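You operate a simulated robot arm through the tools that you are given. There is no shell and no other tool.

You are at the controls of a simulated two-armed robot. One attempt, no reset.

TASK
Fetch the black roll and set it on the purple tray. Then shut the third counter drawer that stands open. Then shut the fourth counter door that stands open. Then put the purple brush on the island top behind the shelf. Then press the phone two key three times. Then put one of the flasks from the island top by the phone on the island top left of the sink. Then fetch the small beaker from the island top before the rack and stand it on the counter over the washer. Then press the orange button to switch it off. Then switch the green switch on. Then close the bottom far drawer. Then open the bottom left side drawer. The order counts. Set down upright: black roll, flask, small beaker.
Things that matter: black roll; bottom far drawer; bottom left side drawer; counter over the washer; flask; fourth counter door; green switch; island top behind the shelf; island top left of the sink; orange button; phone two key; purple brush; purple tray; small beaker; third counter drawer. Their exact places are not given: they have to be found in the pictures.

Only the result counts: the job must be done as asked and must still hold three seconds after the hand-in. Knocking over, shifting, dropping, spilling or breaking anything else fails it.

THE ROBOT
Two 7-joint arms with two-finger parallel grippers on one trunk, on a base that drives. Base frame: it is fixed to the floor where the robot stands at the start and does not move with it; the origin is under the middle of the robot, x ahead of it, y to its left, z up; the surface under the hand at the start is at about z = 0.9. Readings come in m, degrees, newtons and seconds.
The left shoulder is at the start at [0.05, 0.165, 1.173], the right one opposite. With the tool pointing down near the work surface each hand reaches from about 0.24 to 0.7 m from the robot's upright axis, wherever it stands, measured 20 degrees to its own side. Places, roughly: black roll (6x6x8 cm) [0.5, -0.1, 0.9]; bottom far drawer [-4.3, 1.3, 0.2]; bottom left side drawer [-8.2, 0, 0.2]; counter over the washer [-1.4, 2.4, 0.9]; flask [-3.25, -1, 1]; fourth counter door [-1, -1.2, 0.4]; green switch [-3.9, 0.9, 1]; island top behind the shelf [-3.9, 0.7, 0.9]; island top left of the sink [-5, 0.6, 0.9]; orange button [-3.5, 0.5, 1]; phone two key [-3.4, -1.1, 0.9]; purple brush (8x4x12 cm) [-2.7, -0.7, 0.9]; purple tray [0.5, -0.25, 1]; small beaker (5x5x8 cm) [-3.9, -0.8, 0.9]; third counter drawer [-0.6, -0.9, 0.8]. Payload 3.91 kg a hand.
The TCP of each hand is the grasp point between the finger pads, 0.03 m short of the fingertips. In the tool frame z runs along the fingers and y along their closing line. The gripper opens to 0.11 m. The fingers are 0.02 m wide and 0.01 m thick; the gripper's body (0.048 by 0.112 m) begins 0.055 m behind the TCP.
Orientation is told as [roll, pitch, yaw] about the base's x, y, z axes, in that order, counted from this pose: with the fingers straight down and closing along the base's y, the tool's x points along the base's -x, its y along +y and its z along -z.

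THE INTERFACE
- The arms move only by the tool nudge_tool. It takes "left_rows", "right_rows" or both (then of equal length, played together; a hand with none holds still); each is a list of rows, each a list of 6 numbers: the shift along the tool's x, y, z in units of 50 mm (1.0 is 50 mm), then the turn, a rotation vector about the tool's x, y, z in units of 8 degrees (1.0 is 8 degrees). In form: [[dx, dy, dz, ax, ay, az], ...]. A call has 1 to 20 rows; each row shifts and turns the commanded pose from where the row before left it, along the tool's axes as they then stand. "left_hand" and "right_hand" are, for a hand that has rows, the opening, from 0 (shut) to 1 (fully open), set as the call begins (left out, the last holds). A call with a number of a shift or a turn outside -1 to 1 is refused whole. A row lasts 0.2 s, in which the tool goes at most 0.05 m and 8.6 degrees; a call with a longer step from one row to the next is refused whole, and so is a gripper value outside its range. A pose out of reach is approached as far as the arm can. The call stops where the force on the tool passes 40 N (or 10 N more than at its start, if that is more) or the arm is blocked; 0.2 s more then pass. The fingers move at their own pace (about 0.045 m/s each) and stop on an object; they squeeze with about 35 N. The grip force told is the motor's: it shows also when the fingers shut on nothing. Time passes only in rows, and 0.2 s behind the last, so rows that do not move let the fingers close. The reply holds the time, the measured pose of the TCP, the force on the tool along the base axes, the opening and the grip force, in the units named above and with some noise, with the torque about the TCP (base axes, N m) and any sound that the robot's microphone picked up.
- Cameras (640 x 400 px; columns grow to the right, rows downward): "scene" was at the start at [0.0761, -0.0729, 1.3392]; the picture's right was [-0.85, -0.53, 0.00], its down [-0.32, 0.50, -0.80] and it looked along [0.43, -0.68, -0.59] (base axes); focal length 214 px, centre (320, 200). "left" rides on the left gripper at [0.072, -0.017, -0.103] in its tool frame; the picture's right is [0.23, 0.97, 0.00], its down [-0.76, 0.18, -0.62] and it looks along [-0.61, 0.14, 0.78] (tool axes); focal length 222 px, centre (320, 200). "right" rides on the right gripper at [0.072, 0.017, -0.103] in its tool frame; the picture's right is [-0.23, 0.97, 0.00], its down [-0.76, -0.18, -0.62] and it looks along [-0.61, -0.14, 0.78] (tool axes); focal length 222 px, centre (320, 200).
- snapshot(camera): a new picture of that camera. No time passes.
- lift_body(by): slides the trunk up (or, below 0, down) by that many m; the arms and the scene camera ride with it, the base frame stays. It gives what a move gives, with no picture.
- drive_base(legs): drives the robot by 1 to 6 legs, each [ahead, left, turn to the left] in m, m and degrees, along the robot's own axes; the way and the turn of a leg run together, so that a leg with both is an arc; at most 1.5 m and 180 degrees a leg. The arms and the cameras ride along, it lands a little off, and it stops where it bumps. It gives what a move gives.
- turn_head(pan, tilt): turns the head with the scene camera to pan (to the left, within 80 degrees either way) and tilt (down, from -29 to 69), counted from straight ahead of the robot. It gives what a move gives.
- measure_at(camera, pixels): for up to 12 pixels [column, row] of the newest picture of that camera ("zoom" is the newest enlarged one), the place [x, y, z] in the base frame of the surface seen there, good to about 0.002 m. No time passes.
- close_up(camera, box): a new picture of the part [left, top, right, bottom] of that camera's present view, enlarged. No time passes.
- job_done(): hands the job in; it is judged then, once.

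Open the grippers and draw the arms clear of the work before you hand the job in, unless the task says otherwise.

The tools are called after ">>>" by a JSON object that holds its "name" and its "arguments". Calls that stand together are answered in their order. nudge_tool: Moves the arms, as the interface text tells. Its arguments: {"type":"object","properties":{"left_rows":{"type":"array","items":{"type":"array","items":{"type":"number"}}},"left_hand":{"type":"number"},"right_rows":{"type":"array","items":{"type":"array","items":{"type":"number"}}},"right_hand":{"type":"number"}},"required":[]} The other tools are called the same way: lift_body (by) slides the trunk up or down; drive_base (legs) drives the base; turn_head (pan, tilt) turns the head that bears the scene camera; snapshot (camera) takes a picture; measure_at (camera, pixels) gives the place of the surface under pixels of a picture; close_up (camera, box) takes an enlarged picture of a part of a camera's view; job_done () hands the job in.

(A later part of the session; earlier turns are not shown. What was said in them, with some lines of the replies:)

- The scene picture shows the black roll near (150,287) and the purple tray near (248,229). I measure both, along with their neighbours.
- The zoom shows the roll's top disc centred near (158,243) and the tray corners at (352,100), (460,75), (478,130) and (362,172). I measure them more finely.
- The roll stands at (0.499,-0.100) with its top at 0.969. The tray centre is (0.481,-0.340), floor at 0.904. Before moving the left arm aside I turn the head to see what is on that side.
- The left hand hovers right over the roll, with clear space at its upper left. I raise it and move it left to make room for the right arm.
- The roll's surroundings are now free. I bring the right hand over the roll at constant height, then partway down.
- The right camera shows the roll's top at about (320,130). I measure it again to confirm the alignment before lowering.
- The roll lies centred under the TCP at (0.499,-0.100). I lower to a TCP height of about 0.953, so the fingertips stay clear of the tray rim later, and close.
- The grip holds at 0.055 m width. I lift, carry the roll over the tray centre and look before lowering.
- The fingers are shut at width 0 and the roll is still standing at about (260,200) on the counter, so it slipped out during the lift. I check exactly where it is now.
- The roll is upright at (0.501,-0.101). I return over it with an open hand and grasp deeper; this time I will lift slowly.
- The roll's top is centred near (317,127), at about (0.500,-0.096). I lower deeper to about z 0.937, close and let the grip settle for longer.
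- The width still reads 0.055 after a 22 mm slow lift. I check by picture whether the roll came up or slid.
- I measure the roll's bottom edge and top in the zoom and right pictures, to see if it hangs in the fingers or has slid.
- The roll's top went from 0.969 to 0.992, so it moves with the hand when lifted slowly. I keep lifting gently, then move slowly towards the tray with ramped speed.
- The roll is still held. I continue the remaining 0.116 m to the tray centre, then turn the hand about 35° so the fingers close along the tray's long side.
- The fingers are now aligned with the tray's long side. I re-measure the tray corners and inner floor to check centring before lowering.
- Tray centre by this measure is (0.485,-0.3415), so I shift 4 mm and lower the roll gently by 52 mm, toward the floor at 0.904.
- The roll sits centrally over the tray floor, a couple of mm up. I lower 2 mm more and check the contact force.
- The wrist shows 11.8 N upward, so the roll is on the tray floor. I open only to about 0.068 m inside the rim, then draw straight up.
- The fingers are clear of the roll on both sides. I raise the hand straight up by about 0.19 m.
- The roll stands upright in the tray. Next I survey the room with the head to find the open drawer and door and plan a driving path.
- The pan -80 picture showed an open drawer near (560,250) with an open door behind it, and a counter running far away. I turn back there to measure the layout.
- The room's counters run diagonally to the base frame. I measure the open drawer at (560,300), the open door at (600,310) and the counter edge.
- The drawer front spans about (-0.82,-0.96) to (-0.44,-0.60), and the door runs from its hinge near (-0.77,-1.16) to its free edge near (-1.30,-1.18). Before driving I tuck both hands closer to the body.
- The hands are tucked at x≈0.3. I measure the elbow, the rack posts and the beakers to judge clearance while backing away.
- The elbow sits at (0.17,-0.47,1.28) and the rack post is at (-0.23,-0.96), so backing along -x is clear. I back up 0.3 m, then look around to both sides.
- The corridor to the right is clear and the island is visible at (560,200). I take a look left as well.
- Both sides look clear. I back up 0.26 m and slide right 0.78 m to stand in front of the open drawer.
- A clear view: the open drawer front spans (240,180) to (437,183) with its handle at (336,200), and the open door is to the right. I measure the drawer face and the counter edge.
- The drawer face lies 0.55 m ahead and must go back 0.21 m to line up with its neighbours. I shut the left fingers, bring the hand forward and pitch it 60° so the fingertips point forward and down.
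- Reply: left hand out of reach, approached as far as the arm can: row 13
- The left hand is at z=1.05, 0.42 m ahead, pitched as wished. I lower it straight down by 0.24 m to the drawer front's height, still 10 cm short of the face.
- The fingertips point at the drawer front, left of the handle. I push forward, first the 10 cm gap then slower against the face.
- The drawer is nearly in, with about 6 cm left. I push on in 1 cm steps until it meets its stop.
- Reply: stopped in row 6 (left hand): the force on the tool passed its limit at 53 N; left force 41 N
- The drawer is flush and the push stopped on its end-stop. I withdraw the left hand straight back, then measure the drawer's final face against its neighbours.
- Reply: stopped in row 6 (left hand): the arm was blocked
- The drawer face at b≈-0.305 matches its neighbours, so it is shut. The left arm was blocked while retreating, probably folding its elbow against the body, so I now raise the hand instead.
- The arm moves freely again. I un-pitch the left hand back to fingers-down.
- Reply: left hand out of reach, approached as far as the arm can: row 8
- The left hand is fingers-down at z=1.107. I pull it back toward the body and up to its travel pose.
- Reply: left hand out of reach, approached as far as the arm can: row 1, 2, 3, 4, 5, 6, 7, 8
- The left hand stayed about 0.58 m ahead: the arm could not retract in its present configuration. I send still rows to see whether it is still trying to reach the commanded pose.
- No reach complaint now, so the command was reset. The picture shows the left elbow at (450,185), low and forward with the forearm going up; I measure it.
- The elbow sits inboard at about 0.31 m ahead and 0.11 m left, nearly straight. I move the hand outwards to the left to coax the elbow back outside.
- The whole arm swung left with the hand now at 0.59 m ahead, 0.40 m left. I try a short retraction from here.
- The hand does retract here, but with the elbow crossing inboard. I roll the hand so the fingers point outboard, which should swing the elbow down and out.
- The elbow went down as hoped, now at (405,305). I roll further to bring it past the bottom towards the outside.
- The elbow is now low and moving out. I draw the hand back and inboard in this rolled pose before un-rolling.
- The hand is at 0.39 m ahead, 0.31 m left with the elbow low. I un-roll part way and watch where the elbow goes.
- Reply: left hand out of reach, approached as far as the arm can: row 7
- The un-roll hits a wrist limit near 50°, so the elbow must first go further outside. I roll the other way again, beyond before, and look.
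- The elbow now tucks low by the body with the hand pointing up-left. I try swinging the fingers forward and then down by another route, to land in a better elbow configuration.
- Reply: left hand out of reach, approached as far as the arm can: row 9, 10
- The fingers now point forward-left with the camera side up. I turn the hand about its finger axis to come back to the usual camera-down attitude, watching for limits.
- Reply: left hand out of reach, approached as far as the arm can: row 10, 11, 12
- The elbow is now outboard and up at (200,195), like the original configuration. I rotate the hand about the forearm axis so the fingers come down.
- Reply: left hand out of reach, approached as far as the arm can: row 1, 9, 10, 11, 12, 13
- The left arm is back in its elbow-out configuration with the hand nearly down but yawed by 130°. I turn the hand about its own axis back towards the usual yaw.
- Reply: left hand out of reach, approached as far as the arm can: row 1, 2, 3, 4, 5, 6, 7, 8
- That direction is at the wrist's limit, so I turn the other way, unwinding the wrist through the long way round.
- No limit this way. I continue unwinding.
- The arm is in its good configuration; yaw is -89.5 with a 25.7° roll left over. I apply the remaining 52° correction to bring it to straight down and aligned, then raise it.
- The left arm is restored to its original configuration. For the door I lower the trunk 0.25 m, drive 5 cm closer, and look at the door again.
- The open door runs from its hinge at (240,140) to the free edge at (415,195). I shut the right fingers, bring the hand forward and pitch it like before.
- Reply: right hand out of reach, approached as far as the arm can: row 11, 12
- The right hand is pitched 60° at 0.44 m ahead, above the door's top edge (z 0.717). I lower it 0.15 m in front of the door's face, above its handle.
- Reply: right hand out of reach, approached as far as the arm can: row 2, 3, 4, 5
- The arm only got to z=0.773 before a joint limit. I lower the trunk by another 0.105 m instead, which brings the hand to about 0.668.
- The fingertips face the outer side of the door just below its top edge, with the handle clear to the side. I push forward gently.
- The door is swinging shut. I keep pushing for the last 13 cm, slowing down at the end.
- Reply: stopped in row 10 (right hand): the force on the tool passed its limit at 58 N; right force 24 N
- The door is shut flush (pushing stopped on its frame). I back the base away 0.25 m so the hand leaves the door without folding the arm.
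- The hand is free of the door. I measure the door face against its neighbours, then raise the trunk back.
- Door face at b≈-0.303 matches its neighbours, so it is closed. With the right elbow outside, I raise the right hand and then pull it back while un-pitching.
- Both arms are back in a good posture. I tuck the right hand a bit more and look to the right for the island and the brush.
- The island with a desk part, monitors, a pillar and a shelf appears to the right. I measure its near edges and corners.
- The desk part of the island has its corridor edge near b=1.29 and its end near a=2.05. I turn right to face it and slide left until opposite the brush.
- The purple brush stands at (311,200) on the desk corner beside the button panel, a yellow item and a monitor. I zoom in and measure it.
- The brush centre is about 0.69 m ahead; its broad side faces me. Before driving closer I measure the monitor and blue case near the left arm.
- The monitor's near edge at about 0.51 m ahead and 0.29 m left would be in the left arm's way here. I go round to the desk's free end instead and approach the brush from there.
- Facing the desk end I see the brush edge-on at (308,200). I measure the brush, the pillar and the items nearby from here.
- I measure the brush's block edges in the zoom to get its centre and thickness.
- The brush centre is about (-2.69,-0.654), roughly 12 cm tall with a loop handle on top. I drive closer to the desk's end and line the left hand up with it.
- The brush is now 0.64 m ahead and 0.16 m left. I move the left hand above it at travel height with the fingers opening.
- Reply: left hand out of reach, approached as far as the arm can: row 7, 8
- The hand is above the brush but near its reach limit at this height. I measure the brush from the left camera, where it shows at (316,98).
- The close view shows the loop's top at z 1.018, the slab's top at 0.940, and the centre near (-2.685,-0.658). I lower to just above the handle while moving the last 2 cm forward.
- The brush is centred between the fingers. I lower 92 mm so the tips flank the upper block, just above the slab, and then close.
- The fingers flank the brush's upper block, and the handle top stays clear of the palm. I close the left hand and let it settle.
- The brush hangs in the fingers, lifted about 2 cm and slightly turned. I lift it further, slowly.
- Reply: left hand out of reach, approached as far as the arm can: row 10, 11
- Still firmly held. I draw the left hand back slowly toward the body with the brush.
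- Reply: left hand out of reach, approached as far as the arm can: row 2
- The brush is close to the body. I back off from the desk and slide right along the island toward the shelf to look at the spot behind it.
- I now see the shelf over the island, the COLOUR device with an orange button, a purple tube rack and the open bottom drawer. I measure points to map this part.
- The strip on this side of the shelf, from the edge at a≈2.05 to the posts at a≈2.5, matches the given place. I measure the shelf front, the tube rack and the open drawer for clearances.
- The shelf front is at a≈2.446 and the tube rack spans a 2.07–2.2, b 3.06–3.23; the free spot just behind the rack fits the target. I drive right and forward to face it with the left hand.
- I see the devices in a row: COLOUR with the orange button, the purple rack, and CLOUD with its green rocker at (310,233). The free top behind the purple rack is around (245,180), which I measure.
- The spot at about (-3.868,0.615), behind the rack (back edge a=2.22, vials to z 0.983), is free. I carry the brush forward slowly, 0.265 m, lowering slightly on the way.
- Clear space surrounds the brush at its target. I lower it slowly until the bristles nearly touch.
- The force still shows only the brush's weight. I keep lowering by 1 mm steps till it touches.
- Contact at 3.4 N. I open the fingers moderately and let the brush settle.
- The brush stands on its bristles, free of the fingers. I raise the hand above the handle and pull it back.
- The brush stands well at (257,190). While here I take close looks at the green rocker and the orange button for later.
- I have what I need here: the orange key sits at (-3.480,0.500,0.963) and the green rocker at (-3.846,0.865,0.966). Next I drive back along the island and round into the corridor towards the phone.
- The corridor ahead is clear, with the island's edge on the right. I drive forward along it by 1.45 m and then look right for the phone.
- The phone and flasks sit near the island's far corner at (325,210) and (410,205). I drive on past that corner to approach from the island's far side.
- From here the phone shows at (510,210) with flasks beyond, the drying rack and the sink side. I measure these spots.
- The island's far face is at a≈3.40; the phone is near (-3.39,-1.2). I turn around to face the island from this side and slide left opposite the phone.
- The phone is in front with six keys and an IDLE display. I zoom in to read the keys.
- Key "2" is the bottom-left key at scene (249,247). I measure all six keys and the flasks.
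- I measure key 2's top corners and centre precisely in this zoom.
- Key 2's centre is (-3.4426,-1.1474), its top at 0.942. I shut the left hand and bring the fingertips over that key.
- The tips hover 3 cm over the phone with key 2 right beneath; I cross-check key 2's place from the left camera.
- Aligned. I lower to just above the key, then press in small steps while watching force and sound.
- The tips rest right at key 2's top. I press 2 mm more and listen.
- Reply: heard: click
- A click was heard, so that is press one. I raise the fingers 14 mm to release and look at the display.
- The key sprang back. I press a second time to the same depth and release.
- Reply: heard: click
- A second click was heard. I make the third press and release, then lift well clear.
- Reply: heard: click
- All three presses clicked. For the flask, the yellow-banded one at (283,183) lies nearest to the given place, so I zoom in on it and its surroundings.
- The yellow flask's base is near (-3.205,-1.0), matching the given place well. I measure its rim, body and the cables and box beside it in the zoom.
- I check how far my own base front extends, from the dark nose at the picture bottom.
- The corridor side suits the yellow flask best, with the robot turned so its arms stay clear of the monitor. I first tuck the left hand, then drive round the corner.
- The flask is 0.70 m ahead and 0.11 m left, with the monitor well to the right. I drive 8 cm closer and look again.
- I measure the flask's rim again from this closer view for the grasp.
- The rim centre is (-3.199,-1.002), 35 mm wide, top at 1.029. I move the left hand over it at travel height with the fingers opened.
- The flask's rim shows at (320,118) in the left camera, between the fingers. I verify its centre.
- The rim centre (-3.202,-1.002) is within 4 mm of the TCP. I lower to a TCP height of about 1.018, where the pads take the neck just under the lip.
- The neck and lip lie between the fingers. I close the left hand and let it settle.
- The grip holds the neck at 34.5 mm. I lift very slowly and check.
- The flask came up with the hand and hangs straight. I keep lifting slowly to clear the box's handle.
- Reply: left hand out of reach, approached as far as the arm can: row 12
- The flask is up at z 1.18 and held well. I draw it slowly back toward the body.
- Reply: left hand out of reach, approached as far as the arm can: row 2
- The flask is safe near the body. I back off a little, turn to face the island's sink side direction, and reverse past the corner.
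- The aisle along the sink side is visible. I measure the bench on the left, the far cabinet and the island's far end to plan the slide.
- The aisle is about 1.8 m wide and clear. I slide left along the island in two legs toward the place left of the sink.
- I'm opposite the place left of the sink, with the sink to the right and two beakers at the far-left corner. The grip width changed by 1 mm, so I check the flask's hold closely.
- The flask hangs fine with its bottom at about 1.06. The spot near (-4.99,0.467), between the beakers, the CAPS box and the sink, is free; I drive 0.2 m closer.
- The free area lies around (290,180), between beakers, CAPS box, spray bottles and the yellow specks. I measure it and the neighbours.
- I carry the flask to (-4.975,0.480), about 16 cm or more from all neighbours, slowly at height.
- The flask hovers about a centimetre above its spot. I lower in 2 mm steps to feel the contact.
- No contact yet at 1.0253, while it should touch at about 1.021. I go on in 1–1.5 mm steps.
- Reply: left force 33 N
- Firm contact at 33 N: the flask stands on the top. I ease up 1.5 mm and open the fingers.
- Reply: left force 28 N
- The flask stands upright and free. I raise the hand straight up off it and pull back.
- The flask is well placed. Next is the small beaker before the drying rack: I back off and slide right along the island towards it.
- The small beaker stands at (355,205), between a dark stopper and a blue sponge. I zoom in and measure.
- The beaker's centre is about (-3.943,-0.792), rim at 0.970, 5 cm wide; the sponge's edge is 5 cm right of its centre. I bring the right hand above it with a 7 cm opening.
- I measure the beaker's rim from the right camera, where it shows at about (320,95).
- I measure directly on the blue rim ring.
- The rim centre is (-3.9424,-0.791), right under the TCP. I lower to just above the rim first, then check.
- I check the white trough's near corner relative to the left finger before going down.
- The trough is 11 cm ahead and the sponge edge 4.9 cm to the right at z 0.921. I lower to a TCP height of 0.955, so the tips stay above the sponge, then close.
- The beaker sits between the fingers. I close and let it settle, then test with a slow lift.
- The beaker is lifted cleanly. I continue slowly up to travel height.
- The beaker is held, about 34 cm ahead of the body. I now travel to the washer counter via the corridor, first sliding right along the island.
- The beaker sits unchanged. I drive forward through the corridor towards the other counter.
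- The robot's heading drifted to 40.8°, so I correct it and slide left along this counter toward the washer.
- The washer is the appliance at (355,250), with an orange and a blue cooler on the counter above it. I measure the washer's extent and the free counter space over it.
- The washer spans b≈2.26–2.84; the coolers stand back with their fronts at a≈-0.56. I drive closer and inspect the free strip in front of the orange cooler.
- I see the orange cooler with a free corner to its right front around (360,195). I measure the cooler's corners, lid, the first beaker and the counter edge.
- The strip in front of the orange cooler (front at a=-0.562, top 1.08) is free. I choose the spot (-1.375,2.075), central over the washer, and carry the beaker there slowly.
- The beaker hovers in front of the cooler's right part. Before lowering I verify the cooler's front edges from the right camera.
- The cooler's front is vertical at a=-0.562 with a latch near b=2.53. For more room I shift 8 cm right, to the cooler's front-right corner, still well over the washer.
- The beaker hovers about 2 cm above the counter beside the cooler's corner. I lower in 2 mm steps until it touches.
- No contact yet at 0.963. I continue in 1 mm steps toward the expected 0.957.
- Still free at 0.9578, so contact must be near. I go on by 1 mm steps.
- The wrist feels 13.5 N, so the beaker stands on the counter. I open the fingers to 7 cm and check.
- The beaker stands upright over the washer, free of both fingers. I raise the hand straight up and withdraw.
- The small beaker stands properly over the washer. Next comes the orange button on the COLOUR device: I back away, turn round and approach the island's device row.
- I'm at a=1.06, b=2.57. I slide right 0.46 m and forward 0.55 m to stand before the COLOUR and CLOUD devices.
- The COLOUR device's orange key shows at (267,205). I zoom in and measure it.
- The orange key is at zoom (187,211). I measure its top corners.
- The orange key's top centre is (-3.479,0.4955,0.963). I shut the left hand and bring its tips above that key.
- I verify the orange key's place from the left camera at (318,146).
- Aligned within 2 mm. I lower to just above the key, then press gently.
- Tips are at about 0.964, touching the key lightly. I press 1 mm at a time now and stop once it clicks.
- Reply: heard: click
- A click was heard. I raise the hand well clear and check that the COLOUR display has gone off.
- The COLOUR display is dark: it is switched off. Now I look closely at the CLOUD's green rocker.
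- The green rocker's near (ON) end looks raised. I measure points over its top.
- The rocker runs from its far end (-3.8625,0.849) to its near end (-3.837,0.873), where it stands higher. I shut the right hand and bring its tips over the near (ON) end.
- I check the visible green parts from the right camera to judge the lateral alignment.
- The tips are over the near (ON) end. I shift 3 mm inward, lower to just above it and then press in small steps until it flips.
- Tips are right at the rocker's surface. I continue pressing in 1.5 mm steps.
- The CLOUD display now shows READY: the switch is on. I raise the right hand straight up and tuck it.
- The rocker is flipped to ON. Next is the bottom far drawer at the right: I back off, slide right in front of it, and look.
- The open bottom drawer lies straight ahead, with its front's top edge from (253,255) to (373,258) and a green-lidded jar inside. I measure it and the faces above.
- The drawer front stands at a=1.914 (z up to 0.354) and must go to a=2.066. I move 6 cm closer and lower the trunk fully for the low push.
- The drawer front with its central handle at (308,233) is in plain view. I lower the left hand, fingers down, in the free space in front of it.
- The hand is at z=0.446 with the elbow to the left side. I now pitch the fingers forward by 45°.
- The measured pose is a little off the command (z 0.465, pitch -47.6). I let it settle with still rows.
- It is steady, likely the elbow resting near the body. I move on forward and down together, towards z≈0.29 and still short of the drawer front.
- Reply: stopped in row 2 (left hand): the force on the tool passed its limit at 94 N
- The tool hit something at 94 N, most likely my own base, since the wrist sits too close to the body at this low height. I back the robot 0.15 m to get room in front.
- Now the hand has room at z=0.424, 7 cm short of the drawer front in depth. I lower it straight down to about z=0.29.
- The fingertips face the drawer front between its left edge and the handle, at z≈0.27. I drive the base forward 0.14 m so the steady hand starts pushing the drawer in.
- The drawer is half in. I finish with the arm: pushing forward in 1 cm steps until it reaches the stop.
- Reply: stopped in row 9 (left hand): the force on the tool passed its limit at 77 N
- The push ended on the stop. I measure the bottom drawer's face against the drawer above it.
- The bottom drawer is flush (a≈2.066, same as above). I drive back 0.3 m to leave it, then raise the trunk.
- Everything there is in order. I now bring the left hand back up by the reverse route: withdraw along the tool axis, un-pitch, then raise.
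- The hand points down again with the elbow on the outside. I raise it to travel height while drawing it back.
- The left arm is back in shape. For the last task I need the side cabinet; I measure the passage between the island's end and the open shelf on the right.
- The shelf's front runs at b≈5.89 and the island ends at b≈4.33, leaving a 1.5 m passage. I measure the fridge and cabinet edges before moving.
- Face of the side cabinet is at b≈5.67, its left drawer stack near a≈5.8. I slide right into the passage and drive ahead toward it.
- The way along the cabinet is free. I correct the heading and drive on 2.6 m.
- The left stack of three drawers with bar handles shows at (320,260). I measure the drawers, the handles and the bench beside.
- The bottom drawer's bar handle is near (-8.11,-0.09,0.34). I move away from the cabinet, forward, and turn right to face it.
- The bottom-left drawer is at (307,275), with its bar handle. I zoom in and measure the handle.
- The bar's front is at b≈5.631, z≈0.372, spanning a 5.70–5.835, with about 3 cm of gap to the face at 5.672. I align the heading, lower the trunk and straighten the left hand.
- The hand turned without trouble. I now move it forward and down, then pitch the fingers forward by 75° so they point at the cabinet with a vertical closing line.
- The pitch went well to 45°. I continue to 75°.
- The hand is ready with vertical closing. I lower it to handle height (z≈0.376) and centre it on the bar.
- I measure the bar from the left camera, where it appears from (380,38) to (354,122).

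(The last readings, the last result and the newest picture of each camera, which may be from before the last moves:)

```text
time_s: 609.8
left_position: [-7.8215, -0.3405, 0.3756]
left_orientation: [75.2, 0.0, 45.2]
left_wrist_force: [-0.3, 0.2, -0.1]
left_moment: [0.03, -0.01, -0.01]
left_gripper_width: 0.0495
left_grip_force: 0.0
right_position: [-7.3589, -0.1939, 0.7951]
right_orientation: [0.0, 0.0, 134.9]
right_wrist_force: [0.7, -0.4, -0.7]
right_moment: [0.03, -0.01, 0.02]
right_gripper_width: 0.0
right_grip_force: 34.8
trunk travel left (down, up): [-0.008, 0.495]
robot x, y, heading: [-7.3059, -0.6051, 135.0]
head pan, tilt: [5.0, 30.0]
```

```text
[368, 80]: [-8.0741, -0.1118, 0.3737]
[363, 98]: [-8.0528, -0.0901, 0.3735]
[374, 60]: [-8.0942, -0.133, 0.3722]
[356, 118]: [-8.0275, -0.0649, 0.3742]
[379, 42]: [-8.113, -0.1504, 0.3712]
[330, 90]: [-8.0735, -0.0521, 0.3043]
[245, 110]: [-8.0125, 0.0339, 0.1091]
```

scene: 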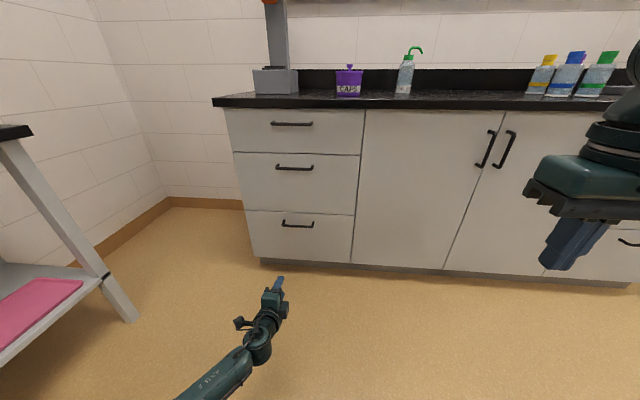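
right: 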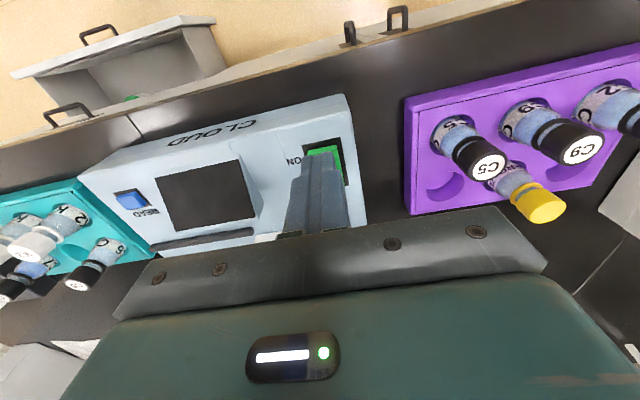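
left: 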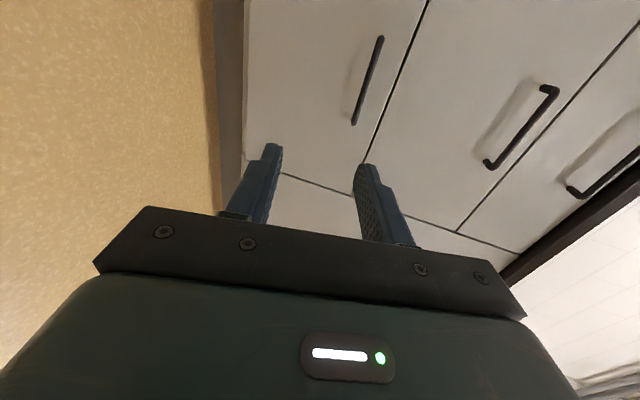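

The bar centre is about z=0.373, b=5.635. I drive forward 0.27 m, stopping the fingertips a few centimetres short of the bar.

>>> {"name": "drive_base", "arguments": {"legs": [[0.26, 0, 0]]}}

>>> {"name": "snapshot", "arguments": {"camera": "left"}}

>>> {"name": "turn_head", "arguments": {"pan": 20, "tilt": 45}}

>>> {"name": "snapshot", "arguments": {"camera": "scene"}}

```text
time_s: 611.6
left_position: [-8.0063, -0.1546, 0.3754]
left_orientation: [75.3, 0.0, 45.0]
left_wrist_force: [1.0, 0.6, -0.5]
left_moment: [-0.03, 0.02, -0.01]
left_gripper_width: 0.0495
left_grip_force: 0.1
right_position: [-7.5438, -0.0079, 0.7941]
right_orientation: [0.0, -0.1, 135.0]
right_wrist_force: [0.0, -0.6, -0.4]
right_moment: [0.01, -0.02, 0.04]
right_gripper_width: 0.0
right_grip_force: 34.2
trunk travel left (down, up): [-0.008, 0.495]
robot x, y, heading: [-7.49, -0.4194, 134.7]
head pan, tilt: [5.0, 30.0]
```

```text
taken
```

left: 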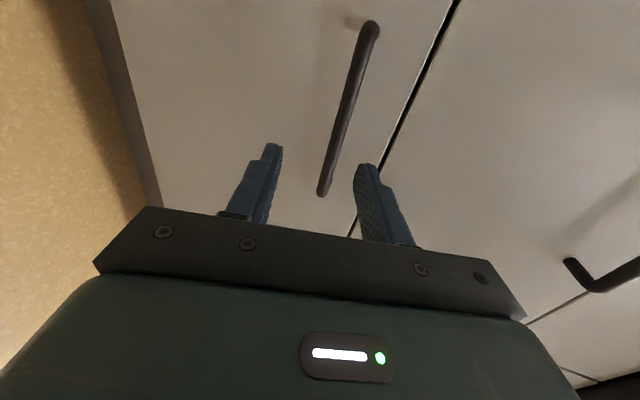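

```text
time_s: 612.4
left_position: [-8.0067, -0.1538, 0.3755]
left_orientation: [75.3, 0.0, 45.0]
left_wrist_force: [0.9, 0.8, 0.4]
left_moment: [-0.02, -0.02, 0.01]
left_gripper_width: 0.0495
left_grip_force: 0.1
right_position: [-7.5441, -0.0086, 0.7943]
right_orientation: [0.0, 0.0, 135.0]
right_wrist_force: [-0.6, 0.6, 0.0]
right_moment: [0.04, 0.02, -0.01]
right_gripper_width: 0.0
right_grip_force: 35.2
trunk travel left (down, up): [-0.008, 0.495]
robot x, y, heading: [-7.491, -0.419, 135.0]
head pan, tilt: [20.0, 45.0]
```

```text
taken
```

scene: 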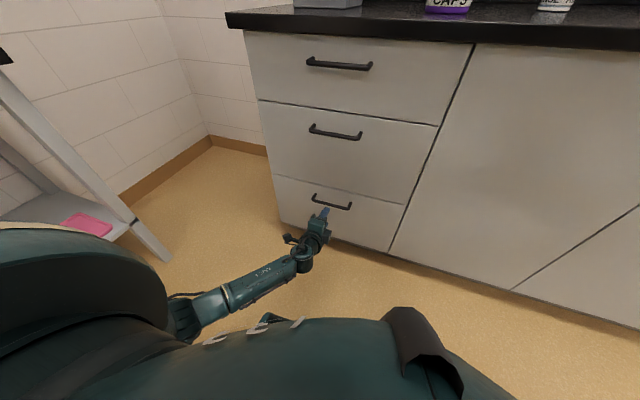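

The fingertips are about 5 cm short of the bar. I re-measure the bar from the left camera at close range.

>>> {"name": "measure_at", "arguments": {"camera": "left", "pixels": [[340, 125], [350, 90], [330, 165], [325, 185], [362, 45]]}}

```text
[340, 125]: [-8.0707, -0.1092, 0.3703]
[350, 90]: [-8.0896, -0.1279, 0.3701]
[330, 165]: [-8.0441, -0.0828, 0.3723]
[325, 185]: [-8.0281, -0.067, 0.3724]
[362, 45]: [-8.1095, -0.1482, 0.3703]
```

The bar is at z≈0.372, matching the finger midline. I advance 6.8 cm so the bar comes between the fingers near their tips.

>>> {"name": "nudge_tool", "arguments": {"left_rows": [[0, 0.085, 0.33, 0, 0, 0], [0, 0.085, 0.33, 0, 0, 0], [0, 0.085, 0.33, 0, 0, 0], [0, 0.085, 0.32, 0, 0, 0], [0, 0, 0, 0, 0, 0]]}}

>>> {"name": "snapshot", "arguments": {"camera": "left"}}

>>> {"name": "close_up", "arguments": {"camera": "scene", "box": [260, 160, 400, 280]}}

```text
time_s: 613.6
left_position: [-8.0579, -0.106, 0.3759]
left_orientation: [75.3, 0.0, 45.0]
left_wrist_force: [0.5, -0.1, -0.2]
left_moment: [0.02, -0.01, -0.05]
left_gripper_width: 0.0495
left_grip_force: 0.1
right_position: [-7.5435, -0.009, 0.7948]
right_orientation: [0.0, -0.1, 134.9]
right_wrist_force: [0.4, -0.1, 0.2]
right_moment: [0.0, -0.01, 0.02]
right_gripper_width: 0.0001
right_grip_force: 35.1
trunk travel left (down, up): [-0.008, 0.495]
robot x, y, heading: [-7.4917, -0.4224, 134.8]
head pan, tilt: [20.0, 45.0]
```

```text
taken
```

left: 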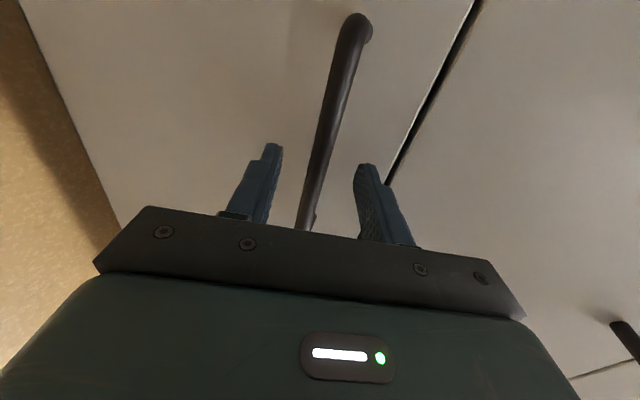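

```text
3.33 times, centred on (330, 220) of scene
```

zoom: 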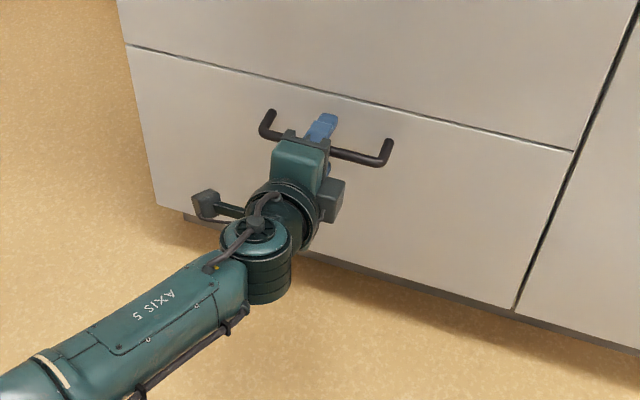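

The bar passes between the two fingers in the left camera view. I close the grip on it.

>>> {"name": "nudge_tool", "arguments": {"left_rows": [[0, 0, 0, 0, 0, 0], [0, 0, 0, 0, 0, 0], [0, 0, 0, 0, 0, 0], [0, 0, 0, 0, 0, 0], [0, 0, 0, 0, 0, 0], [0, 0, 0, 0, 0, 0]], "left_hand": 0}}

>>> {"name": "snapshot", "arguments": {"camera": "left"}}

```text
time_s: 615.0
left_position: [-8.0566, -0.107, 0.375]
left_orientation: [75.0, 0.1, 45.0]
left_wrist_force: [4.9, -2.8, -9.6]
left_moment: [-0.09, -0.14, 0.17]
left_gripper_width: 0.0116
left_grip_force: 45.2
right_position: [-7.5448, -0.0087, 0.7954]
right_orientation: [-0.1, 0.0, 134.9]
right_wrist_force: [-0.3, -0.8, 0.7]
right_moment: [0.01, -0.02, -0.01]
right_gripper_width: 0.0
right_grip_force: 34.8
trunk travel left (down, up): [-0.008, 0.495]
robot x, y, heading: [-7.4902, -0.4197, 134.8]
head pan, tilt: [20.0, 45.0]
```

```text
taken
```

left: 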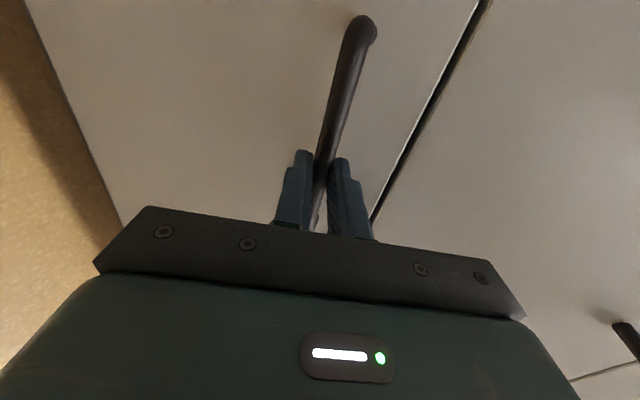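

The fingers hold the 11.6 mm bar. I pull by driving the base straight back, 6 cm first.

>>> {"name": "drive_base", "arguments": {"legs": [[-0.06, 0, 0]]}}

>>> {"name": "snapshot", "arguments": {"camera": "scene"}}

```text
time_s: 616.0
left_position: [-8.0152, -0.1507, 0.3751]
left_orientation: [75.1, 0.2, 45.1]
left_wrist_force: [-2.6, -3.9, -15.5]
left_moment: [0.04, -0.38, -0.55]
left_gripper_width: 0.0115
left_grip_force: 44.8
right_position: [-7.5, -0.0513, 0.7926]
right_orientation: [-0.2, 0.1, 134.8]
right_wrist_force: [-0.4, 0.2, 0.0]
right_moment: [0.02, -0.02, -0.03]
right_gripper_width: 0.0001
right_grip_force: 35.0
trunk travel left (down, up): [-0.008, 0.495]
robot x, y, heading: [-7.4516, -0.4612, 135.0]
head pan, tilt: [20.0, 45.0]
```

```text
taken
```

scene: 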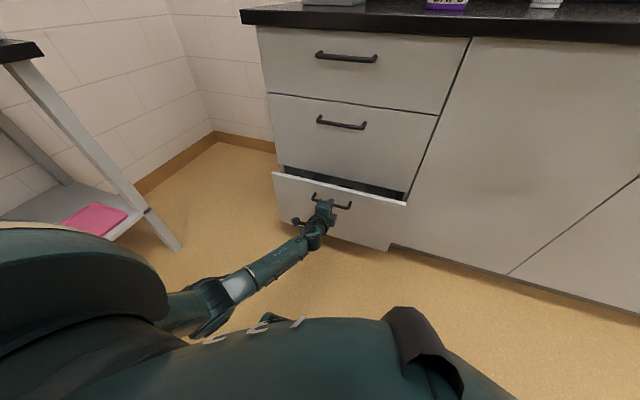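

The drawer is coming out. I keep pulling straight back, in further steps.

>>> {"name": "drive_base", "arguments": {"legs": [[-0.1, 0, 0]]}}

>>> {"name": "drive_base", "arguments": {"legs": [[-0.08, 0, 0]]}}

>>> {"name": "snapshot", "arguments": {"camera": "scene"}}

```text
time_s: 617.1
left_position: [-7.9408, -0.2228, 0.3736]
left_orientation: [75.1, 0.2, 45.1]
left_wrist_force: [-7.8, -9.3, -6.3]
left_moment: [0.2, -0.32, -0.57]
left_gripper_width: 0.0115
left_grip_force: 45.2
right_position: [-7.4255, -0.1243, 0.795]
right_orientation: [0.0, -0.1, 134.7]
right_wrist_force: [0.5, -0.1, -1.2]
right_moment: [-0.02, -0.01, 0.02]
right_gripper_width: 0.0003
right_grip_force: 35.0
trunk travel left (down, up): [-0.008, 0.495]
robot x, y, heading: [-7.3736, -0.5357, 134.8]
head pan, tilt: [20.0, 45.0]
```

```text
time_s: 618.2
left_position: [-7.8835, -0.2798, 0.373]
left_orientation: [75.1, 0.1, 44.9]
left_wrist_force: [0.2, -1.8, -3.0]
left_moment: [0.14, -0.18, 0.22]
left_gripper_width: 0.0115
left_grip_force: 45.1
right_position: [-7.3687, -0.1825, 0.7943]
right_orientation: [0.0, 0.0, 134.5]
right_wrist_force: [-0.5, 0.7, 0.2]
right_moment: [-0.01, 0.01, -0.03]
right_gripper_width: 0.0
right_grip_force: 34.9
trunk travel left (down, up): [-0.008, 0.495]
robot x, y, heading: [-7.3183, -0.5941, 134.8]
head pan, tilt: [20.0, 45.0]
```

```text
taken
```

scene: 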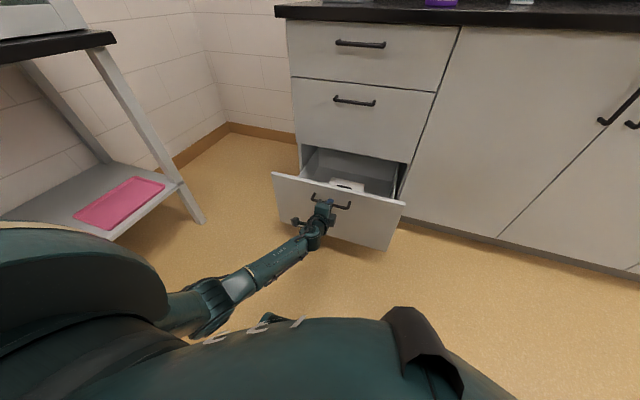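

The drawer is open about 0.245 m with some white item inside. I pull a little further, carefully.

>>> {"name": "drive_base", "arguments": {"legs": [[-0.05, 0, 0]]}}

>>> {"name": "snapshot", "arguments": {"camera": "left"}}

```text
time_s: 619.1
left_position: [-7.8499, -0.3145, 0.3747]
left_orientation: [75.1, 0.1, 45.1]
left_wrist_force: [3.8, 1.9, -1.4]
left_moment: [0.04, -0.09, 0.5]
left_gripper_width: 0.012
left_grip_force: 44.9
right_position: [-7.3354, -0.2165, 0.7958]
right_orientation: [0.1, 0.1, 134.6]
right_wrist_force: [-0.2, 0.9, -0.3]
right_moment: [-0.06, -0.01, -0.01]
right_gripper_width: 0.0
right_grip_force: 35.6
trunk travel left (down, up): [-0.008, 0.495]
robot x, y, heading: [-7.286, -0.6284, 134.6]
head pan, tilt: [20.0, 45.0]
```

```text
taken
```

left: 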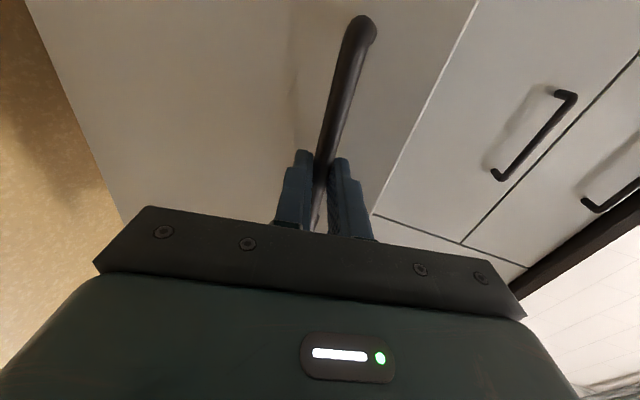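

Still moving freely, now 0.29 m open. One more 5 cm pull.

>>> {"name": "drive_base", "arguments": {"legs": [[-0.05, 0, 0]]}}

>>> {"name": "snapshot", "arguments": {"camera": "scene"}}

>>> {"name": "snapshot", "arguments": {"camera": "left"}}

```text
time_s: 620.0
left_position: [-7.8161, -0.3491, 0.3732]
left_orientation: [75.1, 0.0, 45.0]
left_wrist_force: [1.6, 0.1, 0.4]
left_moment: [0.07, -0.09, 0.31]
left_gripper_width: 0.0117
left_grip_force: 45.1
right_position: [-7.3014, -0.2517, 0.7937]
right_orientation: [0.0, 0.1, 134.6]
right_wrist_force: [0.1, 0.3, 0.0]
right_moment: [0.03, -0.01, -0.03]
right_gripper_width: 0.0001
right_grip_force: 34.8
trunk travel left (down, up): [-0.008, 0.495]
robot x, y, heading: [-7.2508, -0.6592, 134.7]
head pan, tilt: [20.0, 45.0]
```

```text
taken
```

scene: 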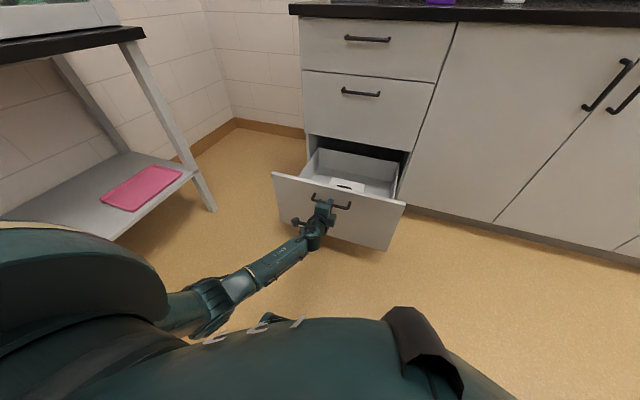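

```text
taken
```

left: 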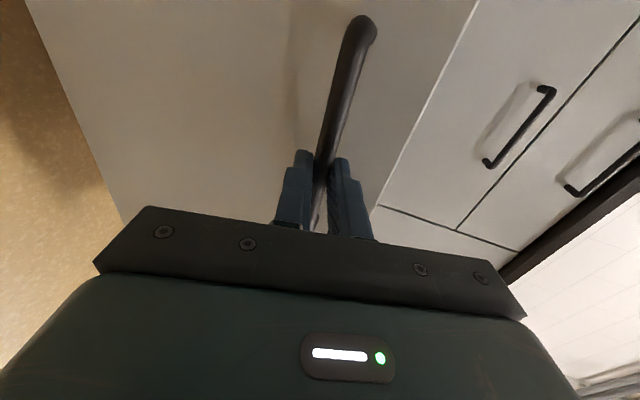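

The drawer is open about 0.34 m, which is plenty. I open the fingers to release the bar and back the base straight away.

>>> {"name": "nudge_tool", "arguments": {"left_rows": [[0, 0, 0, 0, 0, 0], [0, 0, 0, 0, 0, 0], [0, 0, 0, 0, 0, 0], [0, 0, 0, 0, 0, 0]], "left_hand": 0.5}}

>>> {"name": "snapshot", "arguments": {"camera": "left"}}

```text
time_s: 621.0
left_position: [-7.8153, -0.3512, 0.3745]
left_orientation: [75.1, 0.1, 44.9]
left_wrist_force: [0.6, 0.3, -0.2]
left_moment: [0.0, 0.02, 0.01]
left_gripper_width: 0.0549
left_grip_force: 0.1
right_position: [-7.3003, -0.2517, 0.7946]
right_orientation: [-0.1, -0.1, 134.6]
right_wrist_force: [0.1, 0.3, -1.3]
right_moment: [0.02, -0.02, -0.02]
right_gripper_width: 0.0
right_grip_force: 34.9
trunk travel left (down, up): [-0.008, 0.495]
robot x, y, heading: [-7.2491, -0.6637, 134.8]
head pan, tilt: [20.0, 45.0]
```

```text
taken
```

left: 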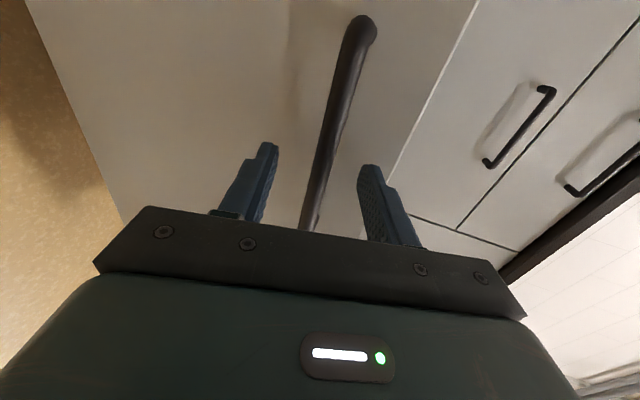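

The bar is free between the fingers. I drive straight back 0.25 m.

>>> {"name": "drive_base", "arguments": {"legs": [[-0.25, 0, 0]]}}

>>> {"name": "snapshot", "arguments": {"camera": "scene"}}

```text
time_s: 622.9
left_position: [-7.6417, -0.5242, 0.3741]
left_orientation: [75.1, 0.1, 45.0]
left_wrist_force: [0.3, 0.2, -0.8]
left_moment: [-0.01, 0.02, 0.01]
left_gripper_width: 0.0551
left_grip_force: 0.0
right_position: [-7.1281, -0.4272, 0.7947]
right_orientation: [-0.1, 0.0, 134.6]
right_wrist_force: [0.1, -0.3, -0.5]
right_moment: [-0.02, 0.0, 0.0]
right_gripper_width: 0.0001
right_grip_force: 34.9
trunk travel left (down, up): [-0.008, 0.495]
robot x, y, heading: [-7.0776, -0.8362, 134.9]
head pan, tilt: [20.0, 45.0]
```

```text
taken
```

scene: 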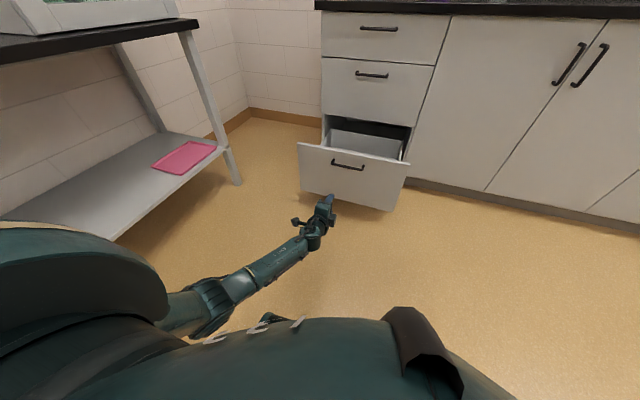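

The drawer stays open. I raise the trunk, then draw the left arm back, un-pitch it and open both grippers.

>>> {"name": "lift_body", "arguments": {"by": 0.385}}

>>> {"name": "nudge_tool", "arguments": {"left_rows": [[0, 0, -0.6, 0, 0, 0], [0, 0, -0.8, 0, 0, 0], [0, 0, -0.6, 0, 0, 0], [0, 0, 0, 0.94, 0, 0], [0, 0, 0, 0.94, 0, 0], [0, 0, 0, 0.94, 0, 0], [0, 0, 0, 0.94, 0, 0], [0, 0, 0, 0.94, 0, 0], [0, 0, 0, 0.94, 0, 0], [0, 0, 0, 0.94, 0, 0], [0, 0, 0, 0.94, 0, 0], [0, 0, 0, 0.94, 0, 0], [0, 0, 0, 0.93, 0, 0], [0, 0, 0, 0, 0, 0]], "left_hand": 1}}

>>> {"name": "snapshot", "arguments": {"camera": "scene"}}

```text
time_s: 626.6
left_position: [-7.6419, -0.5237, 0.7587]
left_orientation: [75.0, 0.1, 44.9]
left_wrist_force: [-0.2, -1.2, 0.2]
left_moment: [0.02, 0.0, 0.02]
left_gripper_width: 0.0552
left_grip_force: 0.0
right_position: [-7.1282, -0.4273, 1.1797]
right_orientation: [0.0, 0.0, 134.7]
right_wrist_force: [0.3, 0.3, 1.4]
right_moment: [-0.01, 0.0, -0.01]
right_gripper_width: 0.0
right_grip_force: 34.9
trunk travel left (down, up): [-0.393, 0.11]
robot x, y, heading: [-7.0789, -0.8409, 134.9]
head pan, tilt: [20.0, 45.0]
```

```text
time_s: 629.6
left_position: [-7.5729, -0.5929, 0.7845]
left_orientation: [-0.1, 0.2, 45.0]
left_wrist_force: [0.1, -0.4, -0.5]
left_moment: [-0.02, -0.02, 0.01]
left_gripper_width: 0.1101
left_grip_force: 0.1
right_position: [-7.1284, -0.4262, 1.1803]
right_orientation: [-0.1, 0.0, 134.7]
right_wrist_force: [-0.2, -0.2, 0.2]
right_moment: [0.01, 0.0, 0.04]
right_gripper_width: 0.0001
right_grip_force: 35.6
trunk travel left (down, up): [-0.393, 0.11]
robot x, y, heading: [-7.0776, -0.8369, 134.6]
head pan, tilt: [20.0, 45.0]
```

```text
taken
```

scene: 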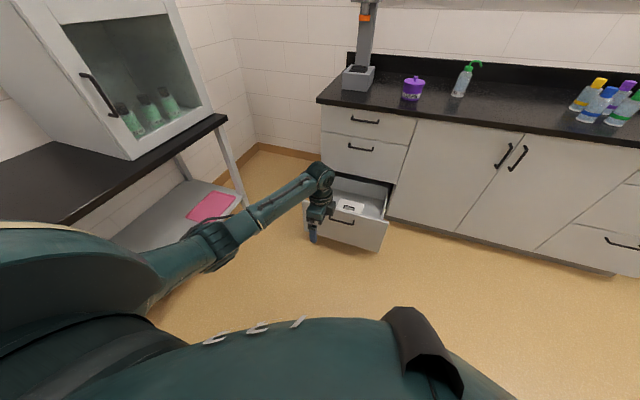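

The left hand points down with open fingers. I raise and tuck it, and open the right hand as well.

>>> {"name": "nudge_tool", "arguments": {"left_rows": [[0, -0.1, -0.8, 0, 0, 0], [0, -0.2, -0.9, 0, 0, 0], [0, -0.2, -0.9, 0, 0, 0], [0, -0.3, -0.9, 0, 0, 0], [0, -0.3, -0.9, 0, 0, 0], [0, -0.3, -0.9, 0, 0, 0], [0, -0.4, -0.8, 0, 0, 0], [0, -0.5, -0.7, 0, 0, 0], [0, -0.5, -0.4, 0, 0, 0], [0, 0, 0, 0, 0, 0]], "left_hand": 1, "right_rows": [[0, 0, 0, 0, 0, 0], [0, 0, 0, 0, 0, 0], [0, 0, 0, 0, 0, 0], [0, 0, 0, 0, 0, 0], [0, 0, 0, 0, 0, 0], [0, 0, 0, 0, 0, 0], [0, 0, 0, 0, 0, 0], [0, 0, 0, 0, 0, 0], [0, 0, 0, 0, 0, 0], [0, 0, 0, 0, 0, 0]], "right_hand": 1}}

>>> {"name": "snapshot", "arguments": {"camera": "scene"}}

>>> {"name": "close_up", "arguments": {"camera": "scene", "box": [280, 140, 420, 260]}}

```text
time_s: 631.8
left_position: [-7.4721, -0.6927, 1.1461]
left_orientation: [0.0, 0.1, 45.0]
left_wrist_force: [-0.5, 0.2, -0.6]
left_moment: [0.0, 0.0, -0.02]
left_gripper_width: 0.1103
left_grip_force: 0.0
right_position: [-7.1275, -0.4264, 1.18]
right_orientation: [0.0, 0.1, 134.7]
right_wrist_force: [0.4, -0.8, -0.3]
right_moment: [-0.01, -0.02, 0.02]
right_gripper_width: 0.1099
right_grip_force: 0.1
trunk travel left (down, up): [-0.393, 0.11]
robot x, y, heading: [-7.0776, -0.8407, 134.8]
head pan, tilt: [20.0, 45.0]
```

```text
taken
```

scene: 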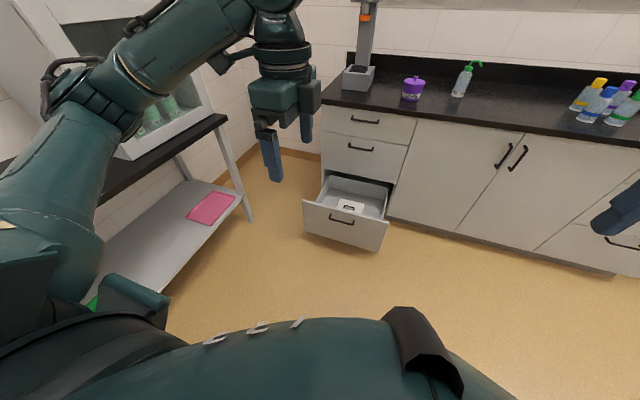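

```text
3.33 times, centred on (350, 200) of scene
```

zoom: 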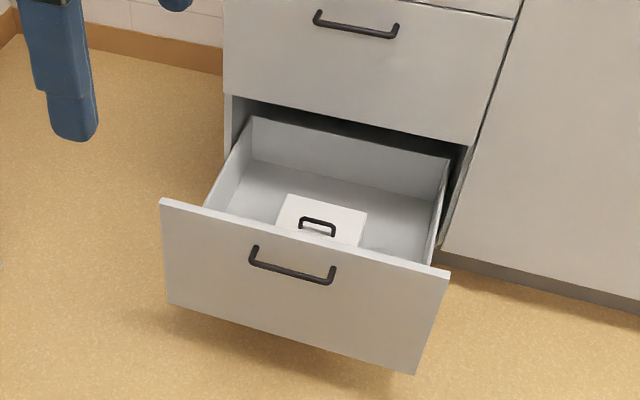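

The bottom left side drawer stands open, both grippers are open and the arms are clear of everything. All eleven steps were done in the order given, so I hand the job in.

>>> {"name": "job_done", "arguments": {}}

```text
The job is handed in.
```

I did all eleven steps in the order given and handed the job in. The result has not come back yet. Here is how each step ended:

| Step | Outcome |
|---|---|
| Black roll | It stands upright on the purple tray. It slipped out of the grip on the first lift but stayed standing, and the second try held. |
| Third counter drawer | Shut flush with its neighbours. |
| Fourth counter door | Shut flush with its neighbours. |
| Purple brush | It stands on the island top behind the shelf, just behind the purple tube rack. |
| Phone two key | Pressed three times, with a click heard each time. |
| Flask | I took the yellow-banded one, the nearest to the given place. It stands upright left of the sink. |
| Small beaker | It stands upright over the washer, in front of the orange cooler's right corner. |
| Orange button | Pressed once; the COLOUR display went dark. |
| Green switch | Switched on; the CLOUD display shows READY. |
| Bottom far drawer | Shut flush with the drawer above it. |
| Bottom left side drawer | Pulled open about 0.34 m. |

- **Beaker position:** it sits about 10 cm inside the right edge of the washer and roughly 0.4 m from the place you gave. The coolers take up most of that stretch of counter. I left it there rather than break the order by moving it later.
- **Bump at the bottom far drawer:** while I lowered the left hand for that push, it hit something at 94 N. I think it was the robot's own base. Nothing in the pictures afterwards looked disturbed.

Before handing in, I opened both grippers and drew the arms clear.
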